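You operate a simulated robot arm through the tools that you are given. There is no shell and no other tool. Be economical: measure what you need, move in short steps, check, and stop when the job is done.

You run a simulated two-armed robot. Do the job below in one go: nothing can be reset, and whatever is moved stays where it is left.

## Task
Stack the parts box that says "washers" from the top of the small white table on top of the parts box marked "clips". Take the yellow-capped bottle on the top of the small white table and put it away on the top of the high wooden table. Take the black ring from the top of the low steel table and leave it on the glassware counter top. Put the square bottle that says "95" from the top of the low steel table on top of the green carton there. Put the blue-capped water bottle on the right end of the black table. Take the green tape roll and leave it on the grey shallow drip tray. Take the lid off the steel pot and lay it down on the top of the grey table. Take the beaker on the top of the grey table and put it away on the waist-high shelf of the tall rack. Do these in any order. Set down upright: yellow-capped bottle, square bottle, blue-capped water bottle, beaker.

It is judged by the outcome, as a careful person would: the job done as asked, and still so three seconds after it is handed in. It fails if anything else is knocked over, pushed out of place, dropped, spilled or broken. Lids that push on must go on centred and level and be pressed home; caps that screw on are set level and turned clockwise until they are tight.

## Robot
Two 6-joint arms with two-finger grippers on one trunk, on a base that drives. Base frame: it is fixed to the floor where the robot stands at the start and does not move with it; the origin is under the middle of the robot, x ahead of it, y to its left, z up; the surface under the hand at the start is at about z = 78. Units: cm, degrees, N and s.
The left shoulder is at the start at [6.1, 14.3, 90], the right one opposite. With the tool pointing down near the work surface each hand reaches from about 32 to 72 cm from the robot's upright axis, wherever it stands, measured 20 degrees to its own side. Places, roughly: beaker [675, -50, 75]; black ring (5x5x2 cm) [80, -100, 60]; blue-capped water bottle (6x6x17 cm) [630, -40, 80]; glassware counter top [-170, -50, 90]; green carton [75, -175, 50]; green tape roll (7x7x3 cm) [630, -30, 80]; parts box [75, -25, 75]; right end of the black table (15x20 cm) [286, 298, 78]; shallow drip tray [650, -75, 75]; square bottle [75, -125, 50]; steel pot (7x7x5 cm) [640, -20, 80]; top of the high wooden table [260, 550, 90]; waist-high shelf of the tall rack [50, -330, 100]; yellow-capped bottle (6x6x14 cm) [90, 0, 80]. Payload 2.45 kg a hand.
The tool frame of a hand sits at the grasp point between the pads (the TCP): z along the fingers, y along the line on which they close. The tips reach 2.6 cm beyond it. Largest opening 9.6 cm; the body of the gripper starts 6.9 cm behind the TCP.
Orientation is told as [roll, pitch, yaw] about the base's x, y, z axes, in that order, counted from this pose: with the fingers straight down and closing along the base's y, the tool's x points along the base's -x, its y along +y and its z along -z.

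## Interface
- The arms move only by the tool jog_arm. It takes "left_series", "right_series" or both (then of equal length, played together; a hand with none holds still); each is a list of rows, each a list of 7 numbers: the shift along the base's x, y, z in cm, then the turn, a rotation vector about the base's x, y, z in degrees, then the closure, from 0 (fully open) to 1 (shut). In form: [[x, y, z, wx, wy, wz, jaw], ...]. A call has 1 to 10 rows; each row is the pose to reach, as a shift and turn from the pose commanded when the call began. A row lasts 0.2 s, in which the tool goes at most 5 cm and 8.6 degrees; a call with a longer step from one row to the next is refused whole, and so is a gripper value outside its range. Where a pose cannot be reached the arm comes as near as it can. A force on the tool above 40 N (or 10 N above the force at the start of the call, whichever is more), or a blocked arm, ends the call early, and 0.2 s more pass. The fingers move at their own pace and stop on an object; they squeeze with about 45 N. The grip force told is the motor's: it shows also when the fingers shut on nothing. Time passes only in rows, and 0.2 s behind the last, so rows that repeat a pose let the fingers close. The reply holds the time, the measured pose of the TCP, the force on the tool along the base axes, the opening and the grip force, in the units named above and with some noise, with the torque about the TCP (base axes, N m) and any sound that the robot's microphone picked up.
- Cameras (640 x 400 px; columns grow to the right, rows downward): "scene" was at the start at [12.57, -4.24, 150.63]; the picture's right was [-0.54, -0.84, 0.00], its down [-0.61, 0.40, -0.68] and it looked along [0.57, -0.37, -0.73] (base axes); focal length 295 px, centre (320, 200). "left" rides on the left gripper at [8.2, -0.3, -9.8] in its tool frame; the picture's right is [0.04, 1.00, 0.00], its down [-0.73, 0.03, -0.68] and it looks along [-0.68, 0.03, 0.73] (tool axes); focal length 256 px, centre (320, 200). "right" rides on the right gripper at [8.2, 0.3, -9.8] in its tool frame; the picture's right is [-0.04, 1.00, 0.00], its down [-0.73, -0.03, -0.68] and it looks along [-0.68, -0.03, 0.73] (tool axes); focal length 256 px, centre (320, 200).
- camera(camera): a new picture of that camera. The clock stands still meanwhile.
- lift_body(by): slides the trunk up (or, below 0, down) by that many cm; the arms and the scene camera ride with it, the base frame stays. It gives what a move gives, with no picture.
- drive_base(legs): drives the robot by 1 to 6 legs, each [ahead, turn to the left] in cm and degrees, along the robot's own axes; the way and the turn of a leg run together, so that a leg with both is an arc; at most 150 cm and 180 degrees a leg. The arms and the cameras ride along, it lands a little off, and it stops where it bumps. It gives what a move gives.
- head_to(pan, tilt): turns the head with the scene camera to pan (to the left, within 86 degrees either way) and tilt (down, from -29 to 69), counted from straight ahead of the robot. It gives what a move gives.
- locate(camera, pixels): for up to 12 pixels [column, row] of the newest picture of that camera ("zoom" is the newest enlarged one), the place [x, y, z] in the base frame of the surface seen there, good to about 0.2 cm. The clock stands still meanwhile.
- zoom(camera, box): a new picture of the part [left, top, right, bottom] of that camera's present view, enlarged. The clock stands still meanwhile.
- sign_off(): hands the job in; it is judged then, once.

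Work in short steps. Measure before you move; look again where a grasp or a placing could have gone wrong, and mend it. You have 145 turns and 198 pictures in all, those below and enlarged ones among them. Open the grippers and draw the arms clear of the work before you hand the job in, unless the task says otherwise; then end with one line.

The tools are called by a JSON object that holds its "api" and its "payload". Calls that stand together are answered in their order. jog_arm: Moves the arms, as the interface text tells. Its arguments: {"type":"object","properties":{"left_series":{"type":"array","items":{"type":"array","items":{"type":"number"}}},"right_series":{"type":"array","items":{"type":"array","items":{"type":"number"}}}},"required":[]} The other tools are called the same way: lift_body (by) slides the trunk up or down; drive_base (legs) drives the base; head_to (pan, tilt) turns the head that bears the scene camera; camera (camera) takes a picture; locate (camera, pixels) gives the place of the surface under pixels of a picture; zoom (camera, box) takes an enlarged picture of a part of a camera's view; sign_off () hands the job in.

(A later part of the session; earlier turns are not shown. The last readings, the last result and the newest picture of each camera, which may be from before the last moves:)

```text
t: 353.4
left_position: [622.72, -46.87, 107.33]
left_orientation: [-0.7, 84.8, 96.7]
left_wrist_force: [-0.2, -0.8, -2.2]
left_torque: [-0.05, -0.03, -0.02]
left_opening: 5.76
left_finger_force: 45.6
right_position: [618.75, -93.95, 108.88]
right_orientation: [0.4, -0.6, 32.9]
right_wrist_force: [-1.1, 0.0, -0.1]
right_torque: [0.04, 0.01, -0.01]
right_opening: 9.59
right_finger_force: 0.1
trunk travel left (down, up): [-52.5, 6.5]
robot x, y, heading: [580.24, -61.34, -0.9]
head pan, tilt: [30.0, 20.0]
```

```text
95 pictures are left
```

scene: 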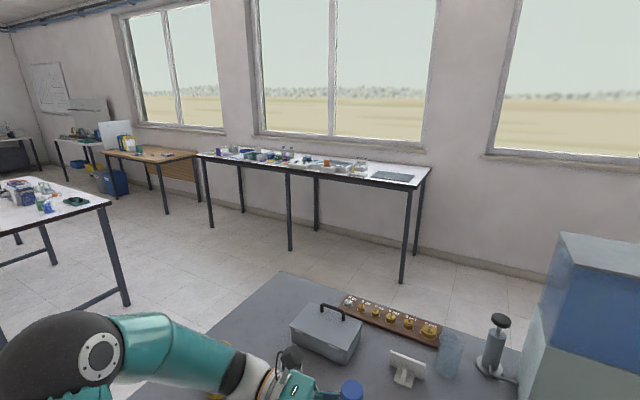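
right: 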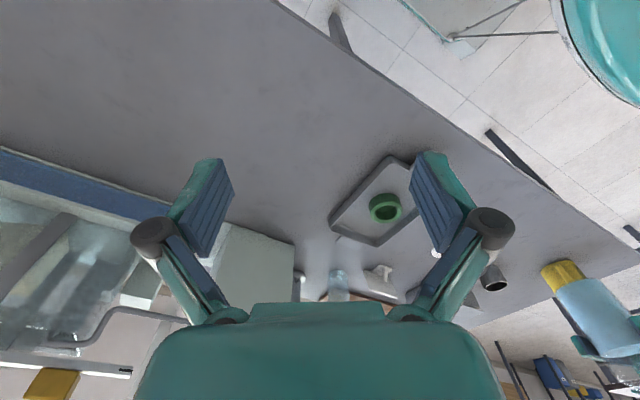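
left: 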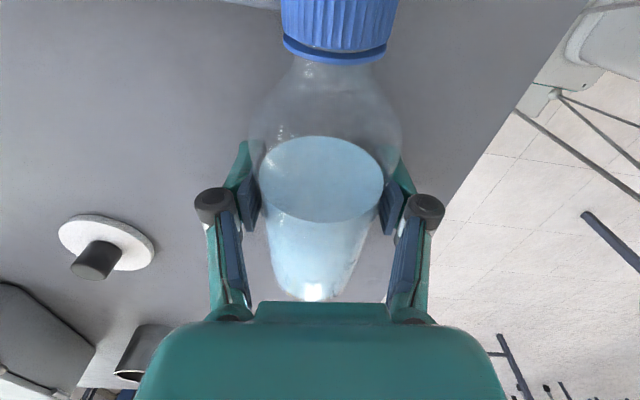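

{"api": "locate", "payload": {"camera": "scene", "pixels": [[402, 280], [414, 250], [209, 226], [290, 248], [490, 265], [127, 305], [281, 274], [519, 348], [450, 350], [450, 255]]}}

{"api": "zoom", "payload": {"camera": "scene", "box": [330, 270, 540, 400]}}

```text
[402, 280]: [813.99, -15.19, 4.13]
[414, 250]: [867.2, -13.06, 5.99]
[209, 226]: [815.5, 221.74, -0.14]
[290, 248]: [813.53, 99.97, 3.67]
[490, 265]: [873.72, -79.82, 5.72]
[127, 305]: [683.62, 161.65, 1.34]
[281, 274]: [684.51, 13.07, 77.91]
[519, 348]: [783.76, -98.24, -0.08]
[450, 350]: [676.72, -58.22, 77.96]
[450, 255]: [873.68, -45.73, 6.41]
```

```text
3.05 times, centred on (435, 335) of scene
```

zoom: 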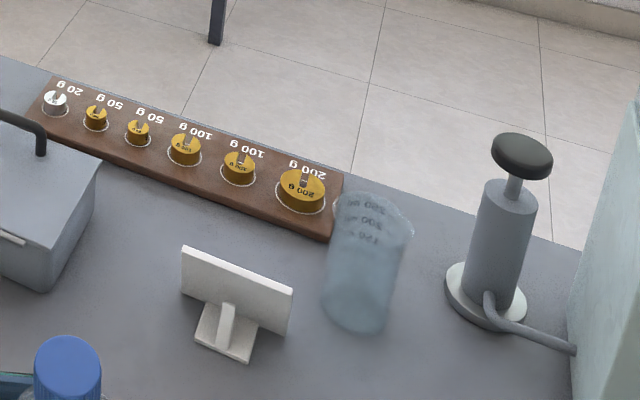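

Table east edge x≈684.5, bench legs at x≥814; the way round the north end is clear. I back off and drive around to the east side.

{"api": "drive_base", "payload": {"legs": [[-28, 0], [0, 45]]}}

{"api": "drive_base", "payload": {"legs": [[0, 45]]}}

{"api": "drive_base", "payload": {"legs": [[138, 0], [0, -45]]}}

{"api": "drive_base", "payload": {"legs": [[0, -45]]}}

```text
t: 357.7
left_position: [572.05, -20.6, 107.28]
left_orientation: [-0.4, 84.7, 141.9]
left_wrist_force: [0.3, -0.6, -2.5]
left_torque: [-0.01, 0.0, 0.02]
left_opening: 5.75
left_finger_force: 44.9
right_position: [602.34, -56.74, 108.77]
right_orientation: [0.4, -0.7, 78.1]
right_wrist_force: [0.2, 0.1, 0.8]
right_torque: [-0.01, 0.05, 0.0]
right_opening: 9.62
right_finger_force: 0.0
trunk travel left (down, up): [-52.5, 6.5]
robot x, y, heading: [554.54, -63.14, 43.9]
head pan, tilt: [30.0, 20.0]
```

```text
t: 360.4
left_position: [536.82, -20.37, 107.49]
left_orientation: [-0.1, 84.8, -172.8]
left_wrist_force: [0.1, 0.7, -1.5]
left_torque: [0.02, -0.01, -0.02]
left_opening: 5.72
left_finger_force: 44.8
right_position: [583.84, -24.38, 108.9]
right_orientation: [0.4, -0.7, 123.1]
right_wrist_force: [0.0, -1.0, -1.1]
right_torque: [0.0, -0.02, 0.01]
right_opening: 9.61
right_finger_force: 0.1
trunk travel left (down, up): [-52.5, 6.5]
robot x, y, heading: [557.25, -63.18, 88.5]
head pan, tilt: [30.0, 20.0]
```

```text
t: 369.7
left_position: [576.36, 118.67, 107.49]
left_orientation: [-0.2, 84.8, 142.4]
left_wrist_force: [0.0, -1.0, -2.5]
left_torque: [-0.03, -0.01, -0.02]
left_opening: 5.76
left_finger_force: 45.2
right_position: [606.92, 83.0, 108.9]
right_orientation: [0.4, -0.6, 78.4]
right_wrist_force: [-0.2, 0.0, 0.2]
right_torque: [-0.02, 0.0, 0.0]
right_opening: 9.59
right_finger_force: 0.0
trunk travel left (down, up): [-52.5, 6.5]
robot x, y, heading: [558.95, 76.14, 44.0]
head pan, tilt: [30.0, 20.0]
```

```text
t: 372.4
left_position: [601.36, 93.75, 107.41]
left_orientation: [-0.2, 84.8, 97.1]
left_wrist_force: [0.7, 0.0, -2.8]
left_torque: [-0.01, 0.02, 0.03]
left_opening: 5.76
left_finger_force: 44.9
right_position: [597.59, 46.67, 108.97]
right_orientation: [0.3, -0.7, 33.0]
right_wrist_force: [0.9, -0.4, 0.2]
right_torque: [-0.01, -0.01, -0.05]
right_opening: 9.6
right_finger_force: 0.1
trunk travel left (down, up): [-52.5, 6.5]
robot x, y, heading: [559.08, 79.45, -0.9]
head pan, tilt: [30.0, 20.0]
```

Next leg: east to x≈745, then south beside the table.

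{"api": "drive_base", "payload": {"legs": [[150, 0], [38, 0], [0, -45]]}}

{"api": "drive_base", "payload": {"legs": [[0, -44]]}}

{"api": "drive_base", "payload": {"legs": [[140, 0]]}}

{"api": "drive_base", "payload": {"legs": [[0, -45]]}}

{"api": "drive_base", "payload": {"legs": [[0, -45]]}}

{"api": "head_to", "payload": {"pan": 0, "tilt": 42}}

{"api": "camera", "payload": {"camera": "scene"}}

```text
t: 384.3
left_position: [788.17, 56.49, 107.6]
left_orientation: [-0.1, 84.8, 52.4]
left_wrist_force: [0.3, 0.1, -1.9]
left_torque: [-0.04, 0.03, -0.04]
left_opening: 5.75
left_finger_force: 45.2
right_position: [752.28, 25.94, 108.98]
right_orientation: [0.3, -0.8, -11.8]
right_wrist_force: [0.9, 0.6, -0.7]
right_torque: [-0.01, 0.05, -0.03]
right_opening: 9.6
right_finger_force: 0.1
trunk travel left (down, up): [-52.5, 6.5]
robot x, y, heading: [749.8, 77.69, -45.7]
head pan, tilt: [30.0, 20.0]
```

```text
t: 387.0
left_position: [762.36, 35.8, 107.7]
left_orientation: [0.0, 84.8, 8.5]
left_wrist_force: [0.6, -0.2, -3.3]
left_torque: [0.03, 0.0, 0.0]
left_opening: 5.75
left_finger_force: 44.9
right_position: [715.25, 38.82, 109.12]
right_orientation: [0.5, -0.7, -56.0]
right_wrist_force: [0.0, 1.0, 0.3]
right_torque: [-0.01, 0.03, 0.02]
right_opening: 9.57
right_finger_force: 0.0
trunk travel left (down, up): [-52.5, 6.5]
robot x, y, heading: [752.47, 78.38, -89.4]
head pan, tilt: [30.0, 20.0]
```

```text
t: 394.0
left_position: [763.6, -103.88, 107.65]
left_orientation: [0.0, 84.9, 8.0]
left_wrist_force: [-0.7, 0.3, -2.3]
left_torque: [0.04, -0.01, 0.0]
left_opening: 5.73
left_finger_force: 45.0
right_position: [716.52, -100.57, 109.09]
right_orientation: [0.4, -0.7, -56.2]
right_wrist_force: [0.4, -0.3, -0.3]
right_torque: [0.01, -0.02, 0.03]
right_opening: 9.62
right_finger_force: 0.1
trunk travel left (down, up): [-52.5, 6.5]
robot x, y, heading: [754.04, -61.77, -89.8]
head pan, tilt: [30.0, 20.0]
```

```text
t: 396.8
left_position: [730.77, -98.18, 107.58]
left_orientation: [0.1, 84.8, -37.0]
left_wrist_force: [0.4, 0.4, -1.9]
left_torque: [0.01, 0.01, -0.01]
left_opening: 5.77
left_finger_force: 45.1
right_position: [699.96, -62.61, 109.27]
right_orientation: [0.4, -0.8, -101.3]
right_wrist_force: [-0.8, -0.4, 0.3]
right_torque: [-0.01, -0.06, 0.01]
right_opening: 9.61
right_finger_force: 0.0
trunk travel left (down, up): [-52.5, 6.5]
robot x, y, heading: [756.18, -64.26, -134.6]
head pan, tilt: [30.0, 20.0]
```

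```text
t: 399.5
left_position: [713.77, -70.13, 107.77]
left_orientation: [0.3, 84.8, -82.1]
left_wrist_force: [0.1, -0.7, -2.2]
left_torque: [0.02, -0.01, -0.02]
left_opening: 5.76
left_finger_force: 44.9
right_position: [717.34, -23.04, 109.29]
right_orientation: [0.4, -0.6, -146.7]
right_wrist_force: [-0.8, -0.2, 0.3]
right_torque: [-0.02, 0.03, -0.01]
right_opening: 9.57
right_finger_force: 0.1
trunk travel left (down, up): [-52.5, 6.5]
robot x, y, heading: [755.77, -66.62, -179.2]
head pan, tilt: [30.0, 20.0]
```

```text
t: 400.4
left_position: [713.84, -70.1, 107.78]
left_orientation: [-0.3, 84.9, -82.6]
left_wrist_force: [0.4, 0.8, -3.4]
left_torque: [0.01, -0.01, 0.03]
left_opening: 5.74
left_finger_force: 44.8
right_position: [717.33, -23.11, 109.16]
right_orientation: [0.4, -0.7, -146.6]
right_wrist_force: [0.1, 0.5, -0.2]
right_torque: [-0.02, 0.0, 0.02]
right_opening: 9.58
right_finger_force: 0.0
trunk travel left (down, up): [-52.5, 6.5]
robot x, y, heading: [756.24, -66.83, -179.4]
head pan, tilt: [0.0, 42.0]
```

```text
93 pictures are left
```

scene: 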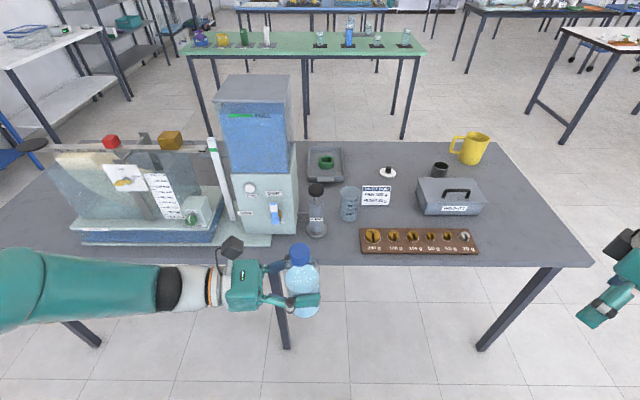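

The beaker is at (348,205), right between pump and weights rack. I measure beaker, pump top, tower front and weights rack.

{"api": "locate", "payload": {"camera": "scene", "pixels": [[348, 191], [341, 193], [356, 193], [348, 218], [316, 187], [316, 230], [270, 180], [290, 225], [362, 232], [362, 250], [380, 200], [225, 90]]}}

{"api": "zoom", "payload": {"camera": "scene", "box": [280, 140, 420, 260]}}

```text
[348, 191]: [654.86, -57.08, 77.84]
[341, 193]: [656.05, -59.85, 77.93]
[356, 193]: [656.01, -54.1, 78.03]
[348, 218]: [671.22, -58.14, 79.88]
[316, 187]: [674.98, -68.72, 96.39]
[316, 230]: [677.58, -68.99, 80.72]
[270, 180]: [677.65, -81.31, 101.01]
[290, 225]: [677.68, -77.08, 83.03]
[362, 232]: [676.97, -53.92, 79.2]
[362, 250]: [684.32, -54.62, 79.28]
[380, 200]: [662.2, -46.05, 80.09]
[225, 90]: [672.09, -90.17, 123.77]
```

```text
3.33 times, centred on (350, 200) of scene
```

zoom: 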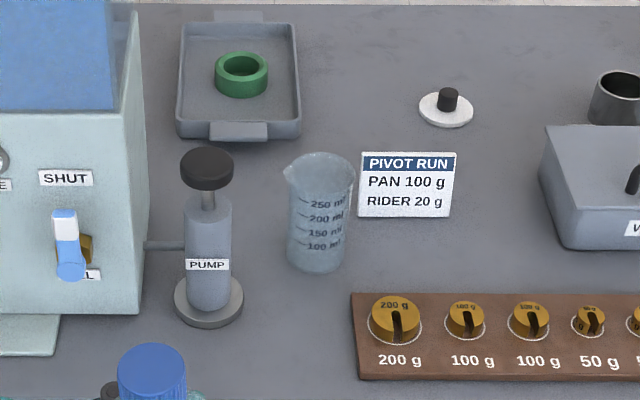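

Beaker base centre about (668.3,-58), empty; pump knob at (675,-68.7,96). I move the left hand with the bottle back and away, and turn the right hand to close along y.

{"api": "jog_arm", "payload": {"left_series": [[2, -3, 0, 0, 0, 0, 1], [4, -6, 0, 0, 0, 0, 1], [6, -9, 0, 0, 0, 0, 1], [8, -12, 0, 0, 0, 0, 1], [8, -12, 0, 0, 0, 0, 1]], "right_series": [[0, -3, 0, 0, 0, -8, 0], [0, -6, 0, 0, 0, -16, 0], [0, -10, 0, 0, 0, -24, 0], [0, -14, 0, 0, 0, -32, 0], [0, -18, 0, 0, 0, -33, 0]]}}

{"api": "drive_base", "payload": {"legs": [[28, 0]]}}

{"api": "camera", "payload": {"camera": "right"}}

{"api": "camera", "payload": {"camera": "scene"}}

```text
t: 401.6
left_position: [721.8, -82.18, 107.84]
left_orientation: [0.1, 84.8, -82.2]
left_wrist_force: [-0.4, 0.3, -3.6]
left_torque: [0.03, 0.0, -0.02]
left_opening: 5.74
left_finger_force: 45.5
right_position: [717.45, -41.13, 109.18]
right_orientation: [0.2, -0.7, -179.6]
right_wrist_force: [0.5, -0.2, 1.1]
right_torque: [0.04, 0.0, 0.01]
right_opening: 9.61
right_finger_force: 0.1
trunk travel left (down, up): [-52.5, 6.5]
robot x, y, heading: [755.89, -66.73, -179.5]
head pan, tilt: [0.0, 42.0]
```

```text
t: 403.6
left_position: [693.45, -82.31, 107.83]
left_orientation: [0.6, 84.8, -81.7]
left_wrist_force: [-1.0, -0.1, -2.9]
left_torque: [0.05, -0.01, -0.04]
left_opening: 5.74
left_finger_force: 45.0
right_position: [688.98, -41.37, 109.2]
right_orientation: [0.2, -0.7, -179.5]
right_wrist_force: [-0.1, -0.5, -0.2]
right_torque: [-0.03, -0.01, -0.03]
right_opening: 9.59
right_finger_force: 0.1
trunk travel left (down, up): [-52.5, 6.5]
robot x, y, heading: [727.74, -67.03, -179.1]
head pan, tilt: [0.0, 42.0]
```

```text
91 pictures are left
```

right: 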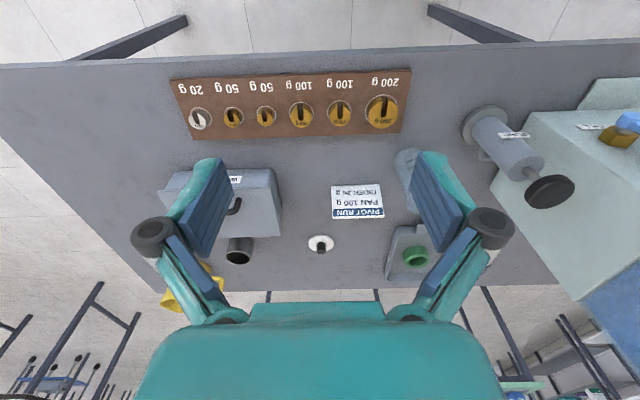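

```text
90 pictures are left
```

scene: 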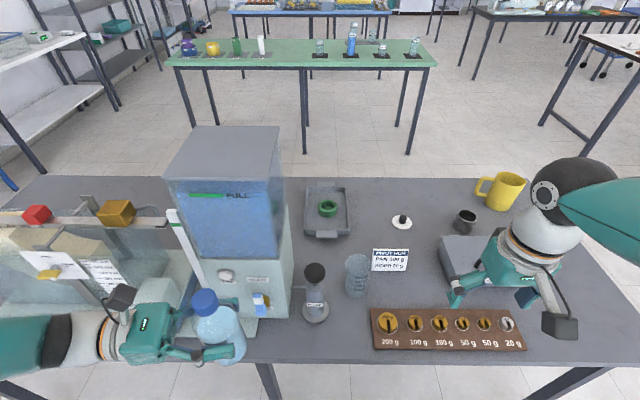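

Now I bring the right hand over the beaker at safe height.

{"api": "jog_arm", "payload": {"right_series": [[-4, -2.5, 0, 0, 0, 0, 0], [-8, -5, 0, 0, 0, 0, 0], [-12, -8, 0, 0, 0, 0, 0], [-16, -11, 0, 0, 0, 0, 0], [-19, -14, 0, 0, 0, 0, 0], [-21, -16.6, -2, 0, 0, 0, 0], [-21, -16.6, -6, 0, 0, 0, 0]]}}

{"api": "camera", "payload": {"camera": "right"}}

```text
t: 405.2
left_position: [693.55, -82.32, 107.8]
left_orientation: [0.1, 84.7, -82.4]
left_wrist_force: [0.0, -0.2, -1.7]
left_torque: [0.01, 0.0, -0.03]
left_opening: 5.75
left_finger_force: 44.8
right_position: [668.0, -58.0, 103.4]
right_orientation: [0.4, -0.7, -179.6]
right_wrist_force: [-0.3, 0.2, 0.7]
right_torque: [-0.04, -0.02, 0.02]
right_opening: 9.62
right_finger_force: 0.1
trunk travel left (down, up): [-52.5, 6.5]
robot x, y, heading: [727.49, -67.79, -179.5]
head pan, tilt: [0.0, 42.0]
```

```text
89 pictures are left
```

right: 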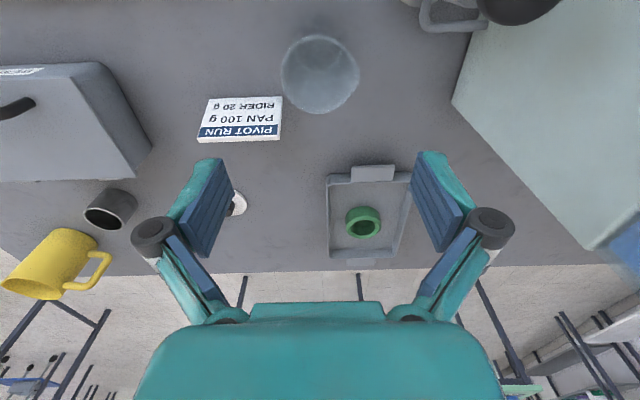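

The beaker shows at (320,75), laterally centred. I measure rim and floor points.

{"api": "locate", "payload": {"camera": "right", "pixels": [[284, 80], [357, 80], [320, 112], [320, 38], [300, 105], [342, 105], [322, 50], [320, 80]]}}

{"api": "zoom", "payload": {"camera": "right", "box": [240, 10, 400, 140]}}

```text
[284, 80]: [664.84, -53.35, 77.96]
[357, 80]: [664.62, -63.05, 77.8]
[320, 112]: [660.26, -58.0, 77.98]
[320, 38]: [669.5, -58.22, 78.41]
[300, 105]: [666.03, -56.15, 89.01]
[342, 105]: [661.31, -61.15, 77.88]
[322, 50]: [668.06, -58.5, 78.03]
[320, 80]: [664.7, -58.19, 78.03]
```

```text
3.08 times, centred on (320, 75) of right
```

zoom: 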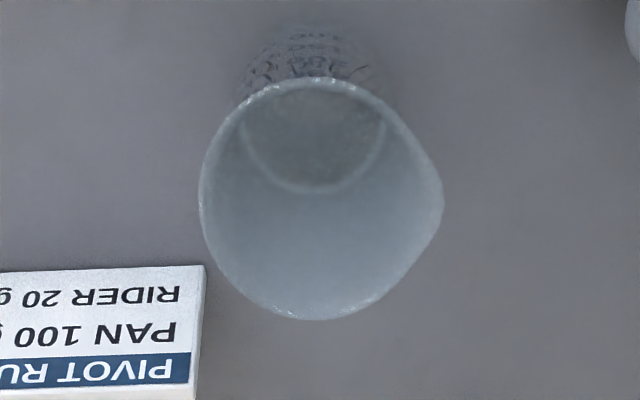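

Rim centre about (668.8,-58.1), top z 89, diameter ~6.5; spout toward -y near the top only. I descend to z≈83.7 and grip the body below the spout.

{"api": "jog_arm", "payload": {"right_series": [[0.7, -0.1, -4, 0, 0.7, 0, 0], [0.7, -0.1, -8, 0, 0.7, 0, 0], [0.7, -0.1, -12, 0, 0.7, 0, 0], [0.7, -0.1, -16, 0, 0.7, 0, 0], [0.7, -0.1, -19.7, 0, 0.7, 0, 0]]}}

{"api": "camera", "payload": {"camera": "right"}}

```text
t: 406.4
left_position: [693.71, -82.41, 107.87]
left_orientation: [-0.2, 84.8, -82.5]
left_wrist_force: [0.3, 0.0, -1.6]
left_torque: [-0.01, -0.02, 0.03]
left_opening: 5.72
left_finger_force: 45.1
right_position: [668.92, -58.04, 83.6]
right_orientation: [0.4, -1.5, -179.6]
right_wrist_force: [0.2, 1.1, 2.2]
right_torque: [-0.05, 0.03, 0.03]
right_opening: 9.61
right_finger_force: 0.0
trunk travel left (down, up): [-52.5, 6.5]
robot x, y, heading: [727.5, -67.31, -179.6]
head pan, tilt: [0.0, 42.0]
```

```text
87 pictures are left
```

right: 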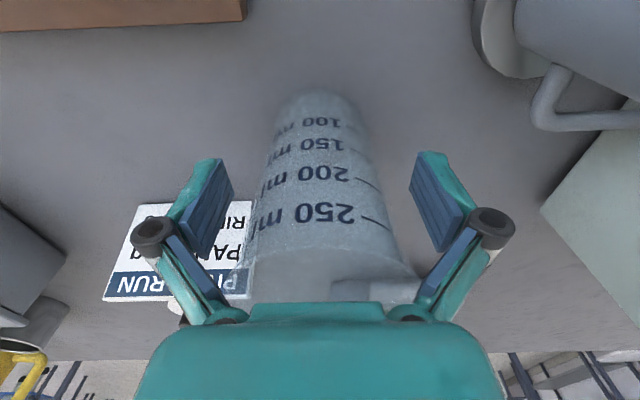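

Fingers straddle the beaker. I straighten the small tilt and close.

{"api": "jog_arm", "payload": {"right_series": [[0, 0, 0, 0, -1.4, 0, 0.1], [0, 0, 0, 0, -1.4, 0, 0.3], [0, 0, 0, 0, -1.4, 0, 0.6], [0, 0, 0, 0, -1.4, 0, 1], [0, 0, 0, 0, -1.4, 0, 1]]}}

{"api": "camera", "payload": {"camera": "right"}}

```text
t: 407.6
left_position: [693.95, -82.36, 107.96]
left_orientation: [-1.8, 84.8, -84.2]
left_wrist_force: [0.2, -0.6, -2.9]
left_torque: [0.02, 0.04, 0.0]
left_opening: 5.76
left_finger_force: 44.9
right_position: [668.84, -58.08, 84.12]
right_orientation: [0.3, -0.6, -179.7]
right_wrist_force: [-1.2, 1.8, 37.2]
right_torque: [-0.12, 0.49, 0.0]
right_opening: 7.92
right_finger_force: 44.4
trunk travel left (down, up): [-52.5, 6.5]
robot x, y, heading: [727.59, -67.25, -179.3]
head pan, tilt: [0.0, 42.0]
```

```text
86 pictures are left
```

right: 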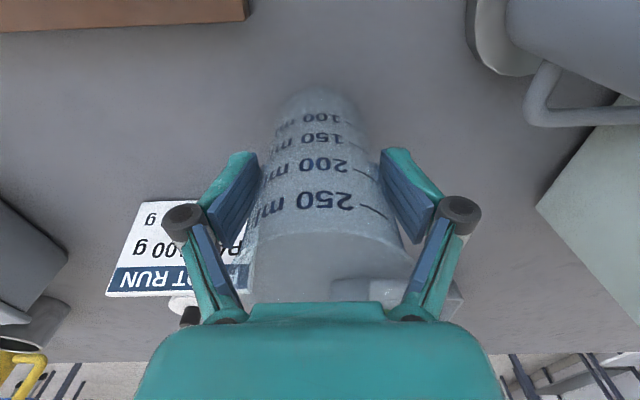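

The fingers stopped at 7.92 cm with 37 N upward: the finger links are catching on the spout side. I open, rise, and turn the hand 90° so the spout lies off the closing line.

{"api": "jog_arm", "payload": {"right_series": [[0, 0, 0, 0, 0, 0, 0.5], [0, 0, 0, 0, 0, 0, 0], [0, 0, 0, 0, 0, 0, 0], [0, 0, 4, 0, 0, 0, 0], [0, 0, 8.5, 0, 0, 0, 0], [0, 0, 13, 0, 0, 0, 0], [0, 0, 17.5, 0, 0, 0, 0], [0, 0, 20, 0, 0, 8, 0], [0, 0, 20, 0, 0, 16, 0]]}}

{"api": "camera", "payload": {"camera": "scene"}}

```text
t: 409.6
left_position: [693.51, -82.43, 107.85]
left_orientation: [0.1, 84.8, -82.4]
left_wrist_force: [-0.3, -0.5, -1.8]
left_torque: [0.03, -0.02, -0.04]
left_opening: 5.76
left_finger_force: 44.8
right_position: [668.79, -58.14, 103.5]
right_orientation: [0.5, -0.1, -163.5]
right_wrist_force: [0.1, 0.4, 0.4]
right_torque: [0.01, -0.01, -0.04]
right_opening: 9.62
right_finger_force: 0.1
trunk travel left (down, up): [-52.5, 6.5]
robot x, y, heading: [728.1, -66.85, -179.3]
head pan, tilt: [0.0, 42.0]
```

```text
85 pictures are left
```

scene: 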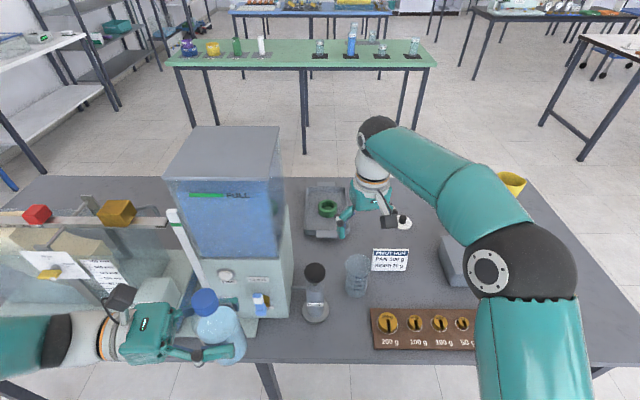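

The beaker still stands untouched. I continue turning to yaw -90°.

{"api": "jog_arm", "payload": {"right_series": [[0, 0, 0, 0, 0, 8.4, 0], [0, 0, 0, 0, 0, 16.8, 0], [0, 0, 0, 0, 0, 25.2, 0], [0, 0, 0, 0, 0, 33.6, 0], [0, 0, 0, 0, 0, 42, 0], [0, 0, 0, 0, 0, 50.4, 0], [0, 0, 0, 0, 0, 58.8, 0], [0, 0, 0, 0, 0, 67.2, 0], [0, 0, 0, 0, 0, 73, 0]]}}

{"api": "camera", "payload": {"camera": "right"}}

```text
t: 411.6
left_position: [693.55, -82.42, 107.91]
left_orientation: [0.0, 84.9, -82.3]
left_wrist_force: [0.7, -0.4, -2.2]
left_torque: [0.04, 0.05, 0.01]
left_opening: 5.75
left_finger_force: 44.8
right_position: [668.75, -57.98, 103.59]
right_orientation: [0.4, -0.1, -90.4]
right_wrist_force: [0.4, 0.4, -0.1]
right_torque: [0.01, 0.01, 0.0]
right_opening: 9.59
right_finger_force: 0.0
trunk travel left (down, up): [-52.5, 6.5]
robot x, y, heading: [727.59, -67.04, -179.5]
head pan, tilt: [0.0, 42.0]
```

```text
84 pictures are left
```

right: 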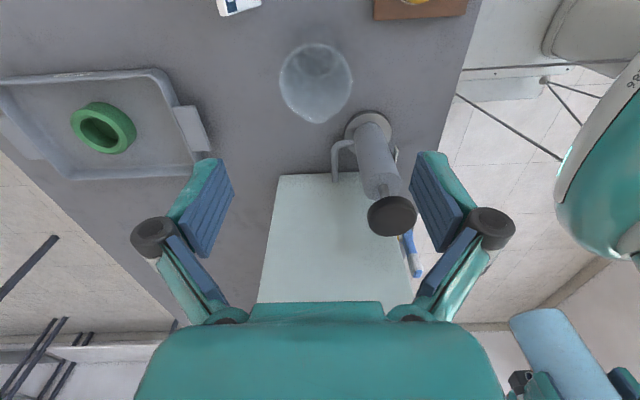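

Spout now points along the hand's x. I descend to z≈84 and close stepwise.

{"api": "jog_arm", "payload": {"right_series": [[0, 0, -4.5, 0, 0, 0, 0], [0, 0, -9, 0, 0, 0, 0], [0, 0, -13.5, 0, 0, 0, 0], [0, 0, -17.5, 0, 0, 0, 0], [0, 0, -19.5, 0, 0, 0, 0], [0, 0, -19.5, 0, 0, 0, 0.15], [0, 0, -19.5, 0, 0, 0, 0.25], [0, 0, -19.5, 0, 0, 0, 0.35], [0, 0, -19.5, 0, 0, 0, 0.35]]}}

{"api": "camera", "payload": {"camera": "right"}}

```text
t: 413.6
left_position: [693.8, -82.49, 107.92]
left_orientation: [-1.3, 84.8, -83.6]
left_wrist_force: [0.0, -0.1, -2.6]
left_torque: [0.03, 0.02, 0.03]
left_opening: 5.74
left_finger_force: 44.7
right_position: [668.83, -58.04, 84.34]
right_orientation: [-0.1, 0.0, -90.7]
right_wrist_force: [-2.4, 1.6, 31.0]
right_torque: [0.04, -0.02, 0.0]
right_opening: 7.5
right_finger_force: 44.9
trunk travel left (down, up): [-52.5, 6.5]
robot x, y, heading: [728.14, -67.03, -179.2]
head pan, tilt: [0.0, 42.0]
```

```text
83 pictures are left
```

right: 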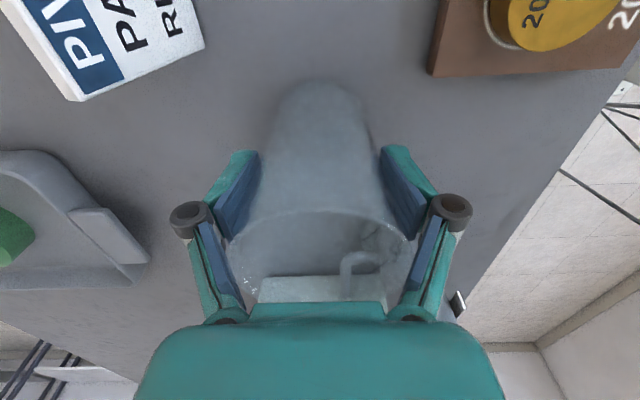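

The sloping finger links pinch the flared rim from above. I open, rise 3 cm so the pads themselves meet the rim, and close again.

{"api": "jog_arm", "payload": {"right_series": [[0, 0, 0, 0, 0, 0, 0.1], [0, 0, 0, 0, 0, 0, 0], [0, 0, 0, 0, 0, 0, 0], [0, 0, 1.5, 0, 0, 0, 0], [0, 0, 3, 0, 0, 0, 0], [0, 0, 3, 0, 0, 0, 0.2], [0, 0, 3, 0, 0, 0, 0.35], [0, 0, 3, 0, 0, 0, 0.5], [0, 0, 3, 0, 0, 0, 0.5]]}}

{"api": "camera", "payload": {"camera": "right"}}

```text
t: 415.6
left_position: [693.59, -82.51, 107.81]
left_orientation: [0.0, 84.8, -82.4]
left_wrist_force: [0.4, 1.4, -2.5]
left_torque: [-0.01, -0.01, -0.02]
left_opening: 5.74
left_finger_force: 44.9
right_position: [668.8, -58.09, 86.96]
right_orientation: [0.4, 0.0, -90.6]
right_wrist_force: [0.7, 0.0, -0.2]
right_torque: [0.02, -0.02, -0.01]
right_opening: 6.31
right_finger_force: 45.0
trunk travel left (down, up): [-52.5, 6.5]
robot x, y, heading: [727.76, -67.17, -179.6]
head pan, tilt: [0.0, 42.0]
```

```text
82 pictures are left
```

right: 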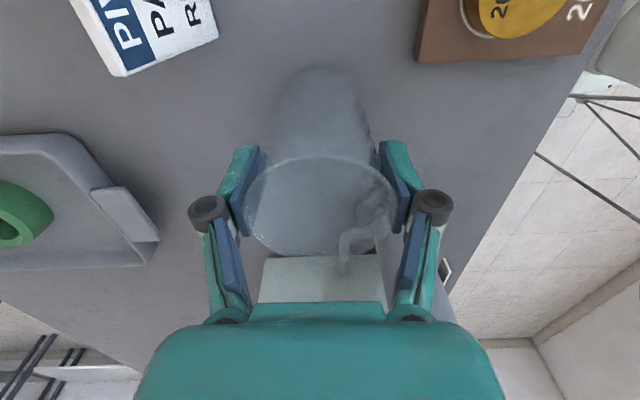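

Good grip at 6.31 cm without vertical force. I lift the beaker slowly and check it.

{"api": "jog_arm", "payload": {"right_series": [[0, 0, 0, 0, 0, 0, 1], [0, 0, 2, 0, 0, 0, 1], [0, 0, 5, 0, 0, 0, 1], [0, 0, 9, 0, 0, 0, 1], [0, 0, 13, 0, 0, 0, 1], [2, 1, 17, 0, 0, 0, 1], [5, 4, 19, 0, 0, 0, 1], [8, 7, 20, 0, 0, 0, 1]]}}

{"api": "camera", "payload": {"camera": "scene"}}

```text
t: 417.4
left_position: [693.68, -82.45, 107.93]
left_orientation: [-0.7, 84.8, -83.1]
left_wrist_force: [0.9, 0.2, -2.7]
left_torque: [-0.01, -0.03, 0.03]
left_opening: 5.74
left_finger_force: 45.4
right_position: [676.98, -51.02, 107.09]
right_orientation: [0.3, -0.1, -90.6]
right_wrist_force: [-0.2, 0.2, -0.6]
right_torque: [-0.02, -0.01, -0.01]
right_opening: 6.28
right_finger_force: 44.9
trunk travel left (down, up): [-52.5, 6.5]
robot x, y, heading: [728.16, -67.22, -179.4]
head pan, tilt: [0.0, 42.0]
```

```text
81 pictures are left
```

scene: 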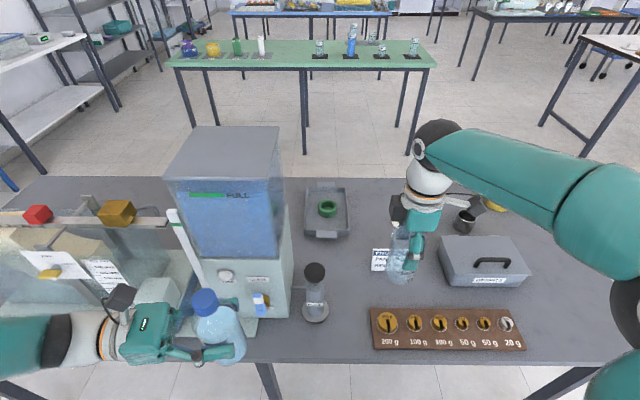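

Beaker is held upright. I back off, turn, and go back around the table's north end.

{"api": "drive_base", "payload": {"legs": [[-25, 0], [0, -45]]}}

{"api": "drive_base", "payload": {"legs": [[0, -45]]}}

{"api": "drive_base", "payload": {"legs": [[143, 0], [0, 45]]}}

{"api": "drive_base", "payload": {"legs": [[0, 45]]}}

{"api": "drive_base", "payload": {"legs": [[150, 0], [130, 0]]}}

{"api": "head_to", "payload": {"pan": -35, "tilt": 25}}

{"api": "camera", "payload": {"camera": "scene"}}

```text
t: 421.6
left_position: [717.72, -53.45, 107.81]
left_orientation: [0.3, 84.9, -127.0]
left_wrist_force: [0.7, -0.1, -2.8]
left_torque: [0.02, -0.02, -0.02]
left_opening: 5.76
left_finger_force: 45.1
right_position: [728.16, -19.4, 106.9]
right_orientation: [0.4, 0.0, -135.7]
right_wrist_force: [-0.3, 1.1, -0.3]
right_torque: [-0.01, -0.01, 0.02]
right_opening: 6.27
right_finger_force: 44.9
trunk travel left (down, up): [-52.5, 6.5]
robot x, y, heading: [750.53, -68.99, 135.8]
head pan, tilt: [0.0, 42.0]
```

```text
t: 424.3
left_position: [738.6, -34.59, 107.78]
left_orientation: [0.8, 84.8, -171.8]
left_wrist_force: [0.3, 0.4, -3.1]
left_torque: [0.0, -0.03, 0.0]
left_opening: 5.76
left_finger_force: 44.4
right_position: [770.12, -18.2, 106.88]
right_orientation: [0.5, 0.0, 179.0]
right_wrist_force: [-0.1, -1.1, -0.4]
right_torque: [-0.04, -0.02, 0.0]
right_opening: 6.28
right_finger_force: 44.9
trunk travel left (down, up): [-52.5, 6.5]
robot x, y, heading: [747.15, -68.89, 90.8]
head pan, tilt: [0.0, 42.0]
```

```text
t: 433.8
left_position: [713.9, 91.96, 107.89]
left_orientation: [0.4, 84.8, -127.3]
left_wrist_force: [0.5, 0.4, -1.8]
left_torque: [0.01, -0.04, 0.01]
left_opening: 5.75
left_finger_force: 44.7
right_position: [724.48, 125.87, 107.0]
right_orientation: [0.4, 0.0, -136.0]
right_wrist_force: [-0.4, 0.0, 0.1]
right_torque: [0.0, 0.02, 0.04]
right_opening: 6.27
right_finger_force: 44.7
trunk travel left (down, up): [-52.5, 6.5]
robot x, y, heading: [746.17, 75.9, 135.6]
head pan, tilt: [0.0, 42.0]
```

```text
t: 436.5
left_position: [712.13, 64.31, 107.99]
left_orientation: [0.8, 84.8, -81.9]
left_wrist_force: [0.0, 0.4, -2.4]
left_torque: [0.0, 0.03, -0.02]
left_opening: 5.74
left_finger_force: 45.1
right_position: [695.53, 95.76, 106.99]
right_orientation: [0.6, 0.1, -91.0]
right_wrist_force: [-0.3, -0.7, -0.5]
right_torque: [0.01, -0.02, -0.01]
right_opening: 6.31
right_finger_force: 44.7
trunk travel left (down, up): [-52.5, 6.5]
robot x, y, heading: [746.79, 79.04, -179.4]
head pan, tilt: [0.0, 42.0]
```

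```text
t: 450.3
left_position: [431.2, 59.74, 107.99]
left_orientation: [0.4, 84.8, -81.5]
left_wrist_force: [0.0, 0.5, -3.4]
left_torque: [0.06, 0.02, 0.0]
left_opening: 5.74
left_finger_force: 45.1
right_position: [414.3, 90.96, 107.06]
right_orientation: [0.4, 0.0, -90.4]
right_wrist_force: [-0.4, 0.1, -0.5]
right_torque: [0.01, -0.02, 0.01]
right_opening: 6.26
right_finger_force: 45.3
trunk travel left (down, up): [-52.5, 6.5]
robot x, y, heading: [465.35, 75.0, -179.0]
head pan, tilt: [0.0, 42.0]
```

```text
t: 451.3
left_position: [431.24, 59.79, 108.11]
left_orientation: [0.2, 84.9, -81.8]
left_wrist_force: [0.2, -0.6, -2.1]
left_torque: [-0.05, -0.03, 0.02]
left_opening: 5.75
left_finger_force: 45.2
right_position: [414.27, 90.98, 107.14]
right_orientation: [0.4, 0.0, -90.2]
right_wrist_force: [0.2, 0.0, -0.7]
right_torque: [0.0, -0.01, 0.01]
right_opening: 6.28
right_finger_force: 44.8
trunk travel left (down, up): [-52.5, 6.5]
robot x, y, heading: [465.32, 75.37, -179.0]
head pan, tilt: [-35.0, 25.0]
```

```text
80 pictures are left
```

scene: 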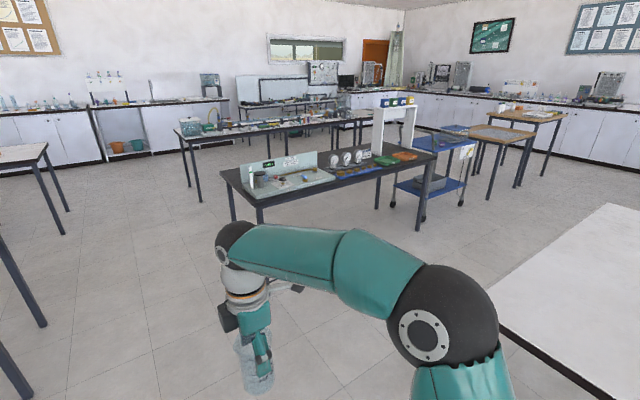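

The black table is at (340,175); its north end at (430,158). I measure its corners, the end area and the white table's edge on my right.

{"api": "locate", "payload": {"camera": "scene", "pixels": [[433, 160], [256, 200], [222, 171], [412, 155], [422, 160], [400, 166], [610, 205], [500, 312], [418, 150], [383, 162], [418, 225]]}}

{"api": "zoom", "payload": {"camera": "scene", "box": [320, 90, 480, 210]}}

```text
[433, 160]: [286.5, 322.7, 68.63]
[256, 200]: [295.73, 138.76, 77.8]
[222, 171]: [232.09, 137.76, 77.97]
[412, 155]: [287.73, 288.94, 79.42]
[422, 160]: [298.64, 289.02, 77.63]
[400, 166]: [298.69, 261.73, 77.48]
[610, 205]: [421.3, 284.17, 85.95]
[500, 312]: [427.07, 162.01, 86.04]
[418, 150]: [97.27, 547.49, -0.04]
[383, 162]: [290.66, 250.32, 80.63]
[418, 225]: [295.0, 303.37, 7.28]
```

```text
3.33 times, centred on (400, 150) of scene
```

zoom: 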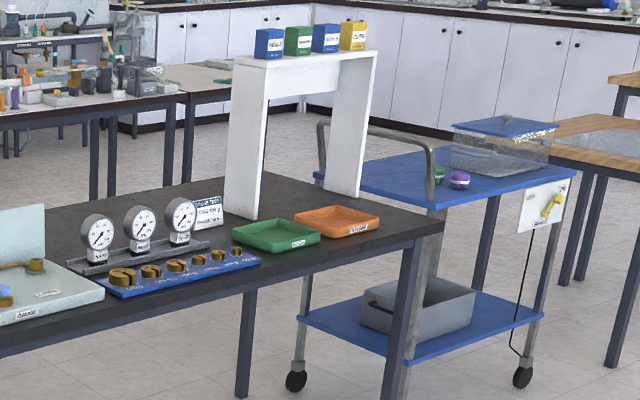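

Black table: x 230–299, y 137–306; trays occupy y≲292 near the end, so the free strip is around (286,299). I drive into the aisle east of it, facing it.

{"api": "drive_base", "payload": {"legs": [[113, 0], [0, -45]]}}

{"api": "drive_base", "payload": {"legs": [[0, -45]]}}

{"api": "drive_base", "payload": {"legs": [[150, 0], [80, 0], [0, 45]]}}

{"api": "drive_base", "payload": {"legs": [[0, 45]]}}

{"api": "head_to", "payload": {"pan": 5, "tilt": 42}}

{"api": "camera", "payload": {"camera": "scene"}}

```text
t: 459.5
left_position: [317.38, 86.54, 107.96]
left_orientation: [0.5, 84.8, -126.7]
left_wrist_force: [1.0, -0.1, -2.5]
left_torque: [-0.01, -0.03, 0.0]
left_opening: 5.73
left_finger_force: 45.1
right_position: [327.74, 120.51, 107.14]
right_orientation: [0.5, -0.1, -135.4]
right_wrist_force: [0.6, 0.2, 1.1]
right_torque: [0.0, 0.0, 0.04]
right_opening: 6.28
right_finger_force: 45.4
trunk travel left (down, up): [-52.5, 6.5]
robot x, y, heading: [350.0, 70.78, 135.9]
head pan, tilt: [-35.0, 25.0]
```

```text
t: 462.2
left_position: [338.16, 105.23, 108.06]
left_orientation: [0.7, 84.8, -171.6]
left_wrist_force: [0.0, 0.3, -2.8]
left_torque: [0.02, -0.02, 0.0]
left_opening: 5.74
left_finger_force: 45.4
right_position: [369.51, 121.88, 107.17]
right_orientation: [0.5, 0.0, 179.5]
right_wrist_force: [-0.2, -0.5, -0.9]
right_torque: [0.0, -0.04, 0.0]
right_opening: 6.27
right_finger_force: 44.9
trunk travel left (down, up): [-52.5, 6.5]
robot x, y, heading: [347.14, 70.82, 91.3]
head pan, tilt: [-35.0, 25.0]
```

```text
t: 476.0
left_position: [312.15, 318.32, 108.06]
left_orientation: [0.6, 84.8, -127.7]
left_wrist_force: [0.5, -0.1, -2.1]
left_torque: [0.01, 0.03, 0.0]
left_opening: 5.73
left_finger_force: 45.3
right_position: [323.2, 352.15, 107.25]
right_orientation: [0.5, 0.1, -136.4]
right_wrist_force: [0.7, -0.7, -0.8]
right_torque: [0.02, -0.01, -0.01]
right_opening: 6.27
right_finger_force: 44.9
trunk travel left (down, up): [-52.5, 6.5]
robot x, y, heading: [344.41, 301.98, 135.2]
head pan, tilt: [-35.0, 25.0]
```

```text
t: 478.7
left_position: [310.4, 290.4, 108.12]
left_orientation: [0.5, 84.8, -82.3]
left_wrist_force: [-0.1, 0.4, -3.8]
left_torque: [-0.03, -0.03, -0.01]
left_opening: 5.74
left_finger_force: 44.8
right_position: [293.92, 321.75, 107.33]
right_orientation: [0.5, 0.0, -91.0]
right_wrist_force: [0.9, 1.2, -1.7]
right_torque: [0.0, 0.03, 0.03]
right_opening: 6.27
right_finger_force: 45.4
trunk travel left (down, up): [-52.5, 6.5]
robot x, y, heading: [344.5, 305.33, -180.0]
head pan, tilt: [-35.0, 25.0]
```

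```text
t: 479.8
left_position: [310.41, 290.39, 108.25]
left_orientation: [0.2, 84.8, -82.6]
left_wrist_force: [0.2, -0.6, -2.4]
left_torque: [-0.01, -0.02, 0.01]
left_opening: 5.74
left_finger_force: 45.3
right_position: [293.91, 321.83, 107.38]
right_orientation: [0.4, 0.0, -91.0]
right_wrist_force: [0.2, -0.5, 0.1]
right_torque: [0.0, -0.02, -0.04]
right_opening: 6.27
right_finger_force: 45.5
trunk travel left (down, up): [-52.5, 6.5]
robot x, y, heading: [344.83, 305.52, -179.7]
head pan, tilt: [5.0, 42.0]
```

```text
78 pictures are left
```

scene: 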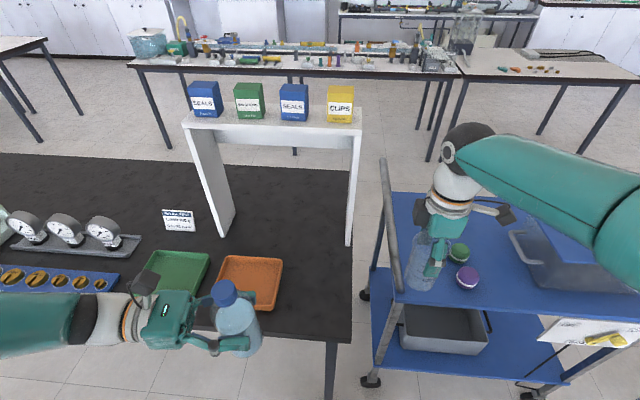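

The free strip right of the orange tray is around (315,295). I measure tray edge, table end and strip.

{"api": "locate", "payload": {"camera": "scene", "pixels": [[281, 275], [277, 308], [315, 290], [315, 330], [350, 300], [350, 330], [350, 240], [235, 235], [315, 260], [390, 280]]}}

```text
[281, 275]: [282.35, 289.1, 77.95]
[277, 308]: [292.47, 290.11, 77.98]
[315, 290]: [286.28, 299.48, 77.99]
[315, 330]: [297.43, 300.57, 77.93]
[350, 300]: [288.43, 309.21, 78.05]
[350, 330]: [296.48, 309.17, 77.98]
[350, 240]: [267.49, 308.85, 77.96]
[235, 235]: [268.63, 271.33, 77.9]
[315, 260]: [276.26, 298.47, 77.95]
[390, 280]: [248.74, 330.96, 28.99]
```

Free strip: x 275–299, y 290–309; arch legs end at x≈268. I swing the left hand to point forward (-x), bottle kept upright, while moving toward (288,297).

{"api": "jog_arm", "payload": {"left_series": [[-2, 0.5, 0, 0, 0, 8.4, 1], [-4, 1, 0, 0, 0, 16.8, 1], [-6, 1.5, 0, 0, 0, 25.2, 1], [-8, 2, 0, 0, 0, 33.6, 1], [-10, 3, 0, 0, 0, 42, 1], [-12, 4, 0, 0, 0, 50.4, 1], [-14, 5, 0, 0, 0, 58.8, 1], [-16, 6, 0, 0, 0, 67.2, 1], [-18, 7, 0, 0, 0, 75.6, 1], [-20, 7.5, 0, 0, 0, 82, 1]]}}

{"api": "camera", "payload": {"camera": "scene"}}

```text
t: 482.0
left_position: [292.13, 282.71, 103.94]
left_orientation: [4.0, 85.8, -2.3]
left_wrist_force: [0.4, 0.6, -2.3]
left_torque: [-0.01, -0.02, -0.01]
left_opening: 5.74
left_finger_force: 44.8
left hand out of reach, approached as far as the arm can: row 4, 5, 6, 7, 8, 9, 10
right_position: [293.91, 321.79, 107.3]
right_orientation: [0.4, 0.0, -90.9]
right_wrist_force: [0.2, 0.0, -0.4]
right_torque: [0.01, 0.02, 0.01]
right_opening: 6.26
right_finger_force: 44.7
trunk travel left (down, up): [-52.5, 6.5]
robot x, y, heading: [344.78, 305.6, -180.1]
head pan, tilt: [5.0, 42.0]
```

```text
77 pictures are left
```

scene: 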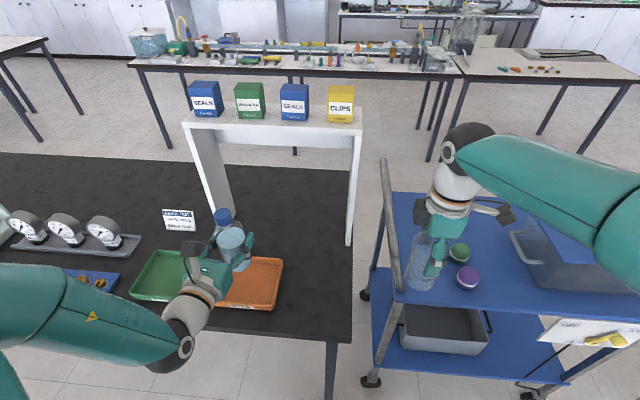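

The hand now points forward but cannot fold further right. Turning the base 12° right will bring the bottle to about (288,294); I check the cart handle height first, near my right hand.

{"api": "locate", "payload": {"camera": "scene", "pixels": [[384, 165], [392, 240], [397, 285], [223, 216], [232, 235], [228, 262]]}}

{"api": "drive_base", "payload": {"legs": [[0, -12]]}}

{"api": "head_to", "payload": {"pan": 15, "tilt": 48}}

{"api": "camera", "payload": {"camera": "scene"}}

```text
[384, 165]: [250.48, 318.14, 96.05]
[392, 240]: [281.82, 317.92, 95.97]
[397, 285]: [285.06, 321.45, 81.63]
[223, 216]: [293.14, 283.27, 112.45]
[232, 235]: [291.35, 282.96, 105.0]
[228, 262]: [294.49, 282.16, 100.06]
```

```text
t: 483.2
left_position: [288.72, 294.11, 103.88]
left_orientation: [5.1, 85.9, -14.2]
left_wrist_force: [-0.9, -0.3, -1.7]
left_torque: [0.0, 0.01, 0.0]
left_opening: 5.75
left_finger_force: 44.8
right_position: [298.45, 332.1, 107.28]
right_orientation: [0.5, 0.0, -103.1]
right_wrist_force: [0.7, 0.6, -0.6]
right_torque: [0.03, -0.04, 0.01]
right_opening: 6.28
right_finger_force: 45.0
trunk travel left (down, up): [-52.5, 6.5]
robot x, y, heading: [344.61, 304.52, 168.2]
head pan, tilt: [5.0, 42.0]
```

```text
t: 483.9
left_position: [288.55, 293.96, 103.89]
left_orientation: [5.5, 86.0, -13.8]
left_wrist_force: [0.0, 0.2, -3.0]
left_torque: [0.0, -0.02, -0.03]
left_opening: 5.75
left_finger_force: 45.2
right_position: [298.46, 332.01, 107.29]
right_orientation: [0.4, 0.0, -103.2]
right_wrist_force: [-0.2, 0.4, -0.8]
right_torque: [-0.03, -0.01, -0.01]
right_opening: 6.24
right_finger_force: 45.4
trunk travel left (down, up): [-52.5, 6.5]
robot x, y, heading: [344.52, 304.21, 168.0]
head pan, tilt: [15.0, 48.0]
```

```text
76 pictures are left
```

scene: 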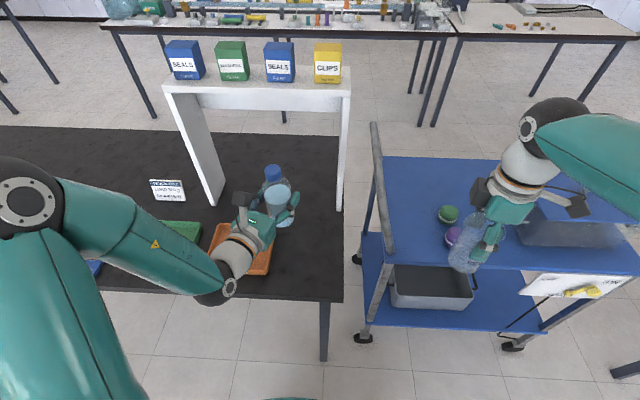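

I check the bottle's verticality via its cap, and send a zero move to see where the commanded pose stands.

{"api": "jog_arm", "payload": {"left_series": [[0, 0, 0, 0, 0, 0, 1]]}}

{"api": "zoom", "payload": {"camera": "scene", "box": [200, 140, 360, 290]}}

```text
t: 484.3
left_position: [288.59, 293.99, 103.89]
left_orientation: [5.4, 86.0, -13.7]
left_wrist_force: [0.0, 0.6, -2.9]
left_torque: [-0.04, -0.02, 0.0]
left_opening: 5.74
left_finger_force: 44.5
right_position: [298.56, 332.01, 107.42]
right_orientation: [0.4, 0.0, -103.1]
right_wrist_force: [0.6, 0.4, 0.1]
right_torque: [0.01, 0.04, -0.01]
right_opening: 6.26
right_finger_force: 45.2
trunk travel left (down, up): [-52.5, 6.5]
robot x, y, heading: [344.26, 304.5, 168.1]
head pan, tilt: [15.0, 48.0]
```

```text
2.67 times, centred on (280, 215) of scene
```

zoom: 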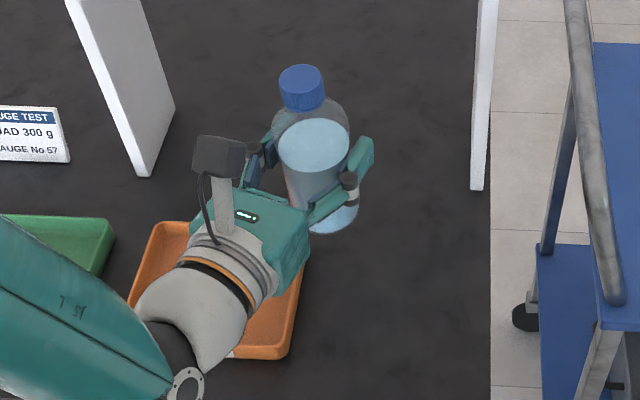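

No drift, so commands start from the measured pose. I measure cap-top levelness and the hand's underside clearance to the tray.

{"api": "locate", "payload": {"camera": "zoom", "pixels": [[302, 68], [284, 80], [318, 78], [302, 86], [330, 228], [210, 345], [270, 290]]}}

```text
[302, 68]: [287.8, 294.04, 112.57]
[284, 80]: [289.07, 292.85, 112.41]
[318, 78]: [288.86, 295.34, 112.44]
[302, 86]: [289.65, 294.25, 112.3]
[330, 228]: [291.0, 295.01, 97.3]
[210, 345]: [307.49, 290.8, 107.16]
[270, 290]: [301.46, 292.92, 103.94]
```

Tilt computes to about 1°. I shift to (286.3,298.5), correct the tilt, and lower partway, watching reach.

{"api": "jog_arm", "payload": {"left_series": [[-1.2, 2, 0, 0, -0.6, 0, 1], [-2.3, 4.3, 0, 0, -1.2, 0, 1], [-2.3, 4.3, -4, 0, -1.2, 0, 1], [-2.3, 4.3, -8, 0, -1.2, 0, 1], [-2.3, 4.3, -12, 0, -1.2, 0, 1], [-2.3, 4.3, -15, 0, -1.2, 0, 1]]}}

{"api": "zoom", "payload": {"camera": "scene", "box": [200, 140, 360, 290]}}

```text
t: 485.7
left_position: [286.32, 298.29, 89.01]
left_orientation: [8.3, 84.8, -10.8]
left_wrist_force: [0.7, -0.3, -2.5]
left_torque: [0.02, 0.03, -0.01]
left_opening: 5.76
left_finger_force: 44.8
left hand out of reach, approached as far as the arm can: row 1, 2, 3, 4
right_position: [298.52, 331.98, 107.34]
right_orientation: [0.6, 0.0, -103.1]
right_wrist_force: [-0.4, 0.2, -0.4]
right_torque: [0.04, -0.01, -0.02]
right_opening: 6.29
right_finger_force: 45.1
trunk travel left (down, up): [-52.5, 6.5]
robot x, y, heading: [344.28, 304.37, 168.2]
head pan, tilt: [15.0, 48.0]
```

```text
2.67 times, centred on (280, 215) of scene
```

zoom: 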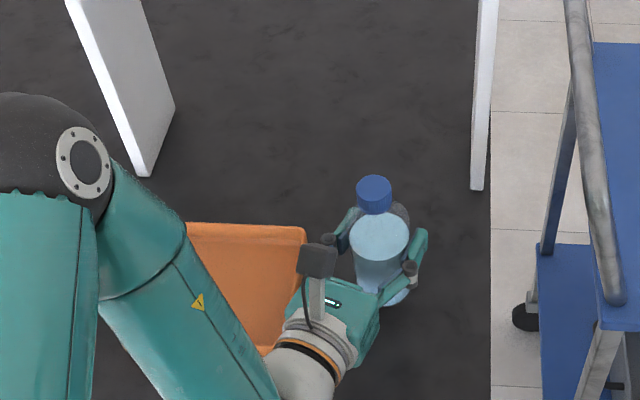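

Position (286.3,298.3) reached, tilt under 1°. I lower the last 3.3 cm to contact.

{"api": "jog_arm", "payload": {"left_series": [[0, 0, -1.5, 0, 0, 0, 1], [0, 0, -2.6, 0, 0, 0, 1], [0, 0, -3.1, 0, 0, 0, 1], [0, 0, -3.3, 0, 0, 0, 1], [0, 0, -3.45, 0, 0, 0, 1]]}}

{"api": "zoom", "payload": {"camera": "scene", "box": [200, 140, 360, 290]}}

```text
t: 486.9
left_position: [286.26, 298.36, 85.54]
left_orientation: [8.3, 85.0, -10.9]
left_wrist_force: [0.9, -0.7, -1.0]
left_torque: [0.02, -0.1, 0.01]
left_opening: 5.74
left_finger_force: 44.9
right_position: [298.65, 331.96, 107.39]
right_orientation: [0.4, -0.1, -103.1]
right_wrist_force: [-0.2, 0.0, -0.9]
right_torque: [-0.02, -0.04, 0.01]
right_opening: 6.27
right_finger_force: 44.9
trunk travel left (down, up): [-52.5, 6.5]
robot x, y, heading: [344.97, 304.78, 168.2]
head pan, tilt: [15.0, 48.0]
```

```text
2.67 times, centred on (280, 215) of scene
```

zoom: 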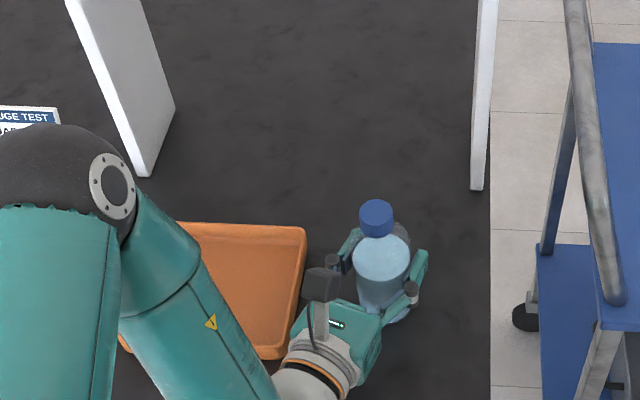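

Weight is nearly transferred. I press 2 mm more and open the fingers wide.

{"api": "jog_arm", "payload": {"left_series": [[0, 0, -0.15, 0, 0, 0, 1], [0, 0, -0.25, 0, 0, 0, 1], [0, 0, -0.25, 0, 0, 0, 0.6], [0, 0, -0.25, 0, 0, 0, 0.2], [0, 0, -0.25, 0, 0, 0, 0], [0, 0, -0.25, 0, 0, 0, 0]]}}

{"api": "camera", "payload": {"camera": "left"}}

```text
t: 488.3
left_position: [286.38, 298.39, 85.26]
left_orientation: [8.6, 84.8, -10.8]
left_wrist_force: [-0.3, 0.1, 0.4]
left_torque: [0.01, 0.02, 0.01]
left_opening: 9.61
left_finger_force: 0.2
right_position: [298.61, 332.03, 107.33]
right_orientation: [0.4, 0.0, -103.1]
right_wrist_force: [0.3, 0.5, -0.9]
right_torque: [0.02, -0.01, 0.02]
right_opening: 6.27
right_finger_force: 45.1
trunk travel left (down, up): [-52.5, 6.5]
robot x, y, heading: [344.26, 304.03, 168.3]
head pan, tilt: [15.0, 48.0]
```

```text
72 pictures are left
```

left: 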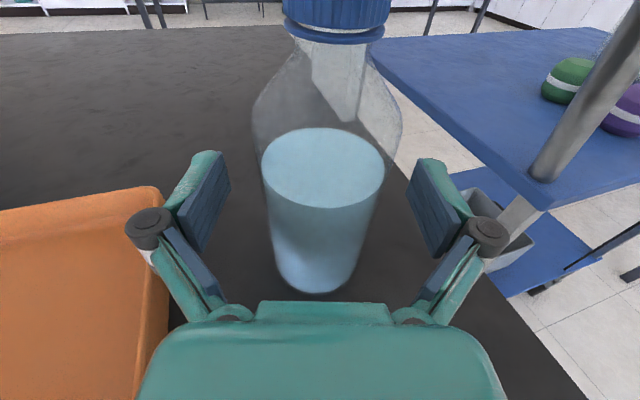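

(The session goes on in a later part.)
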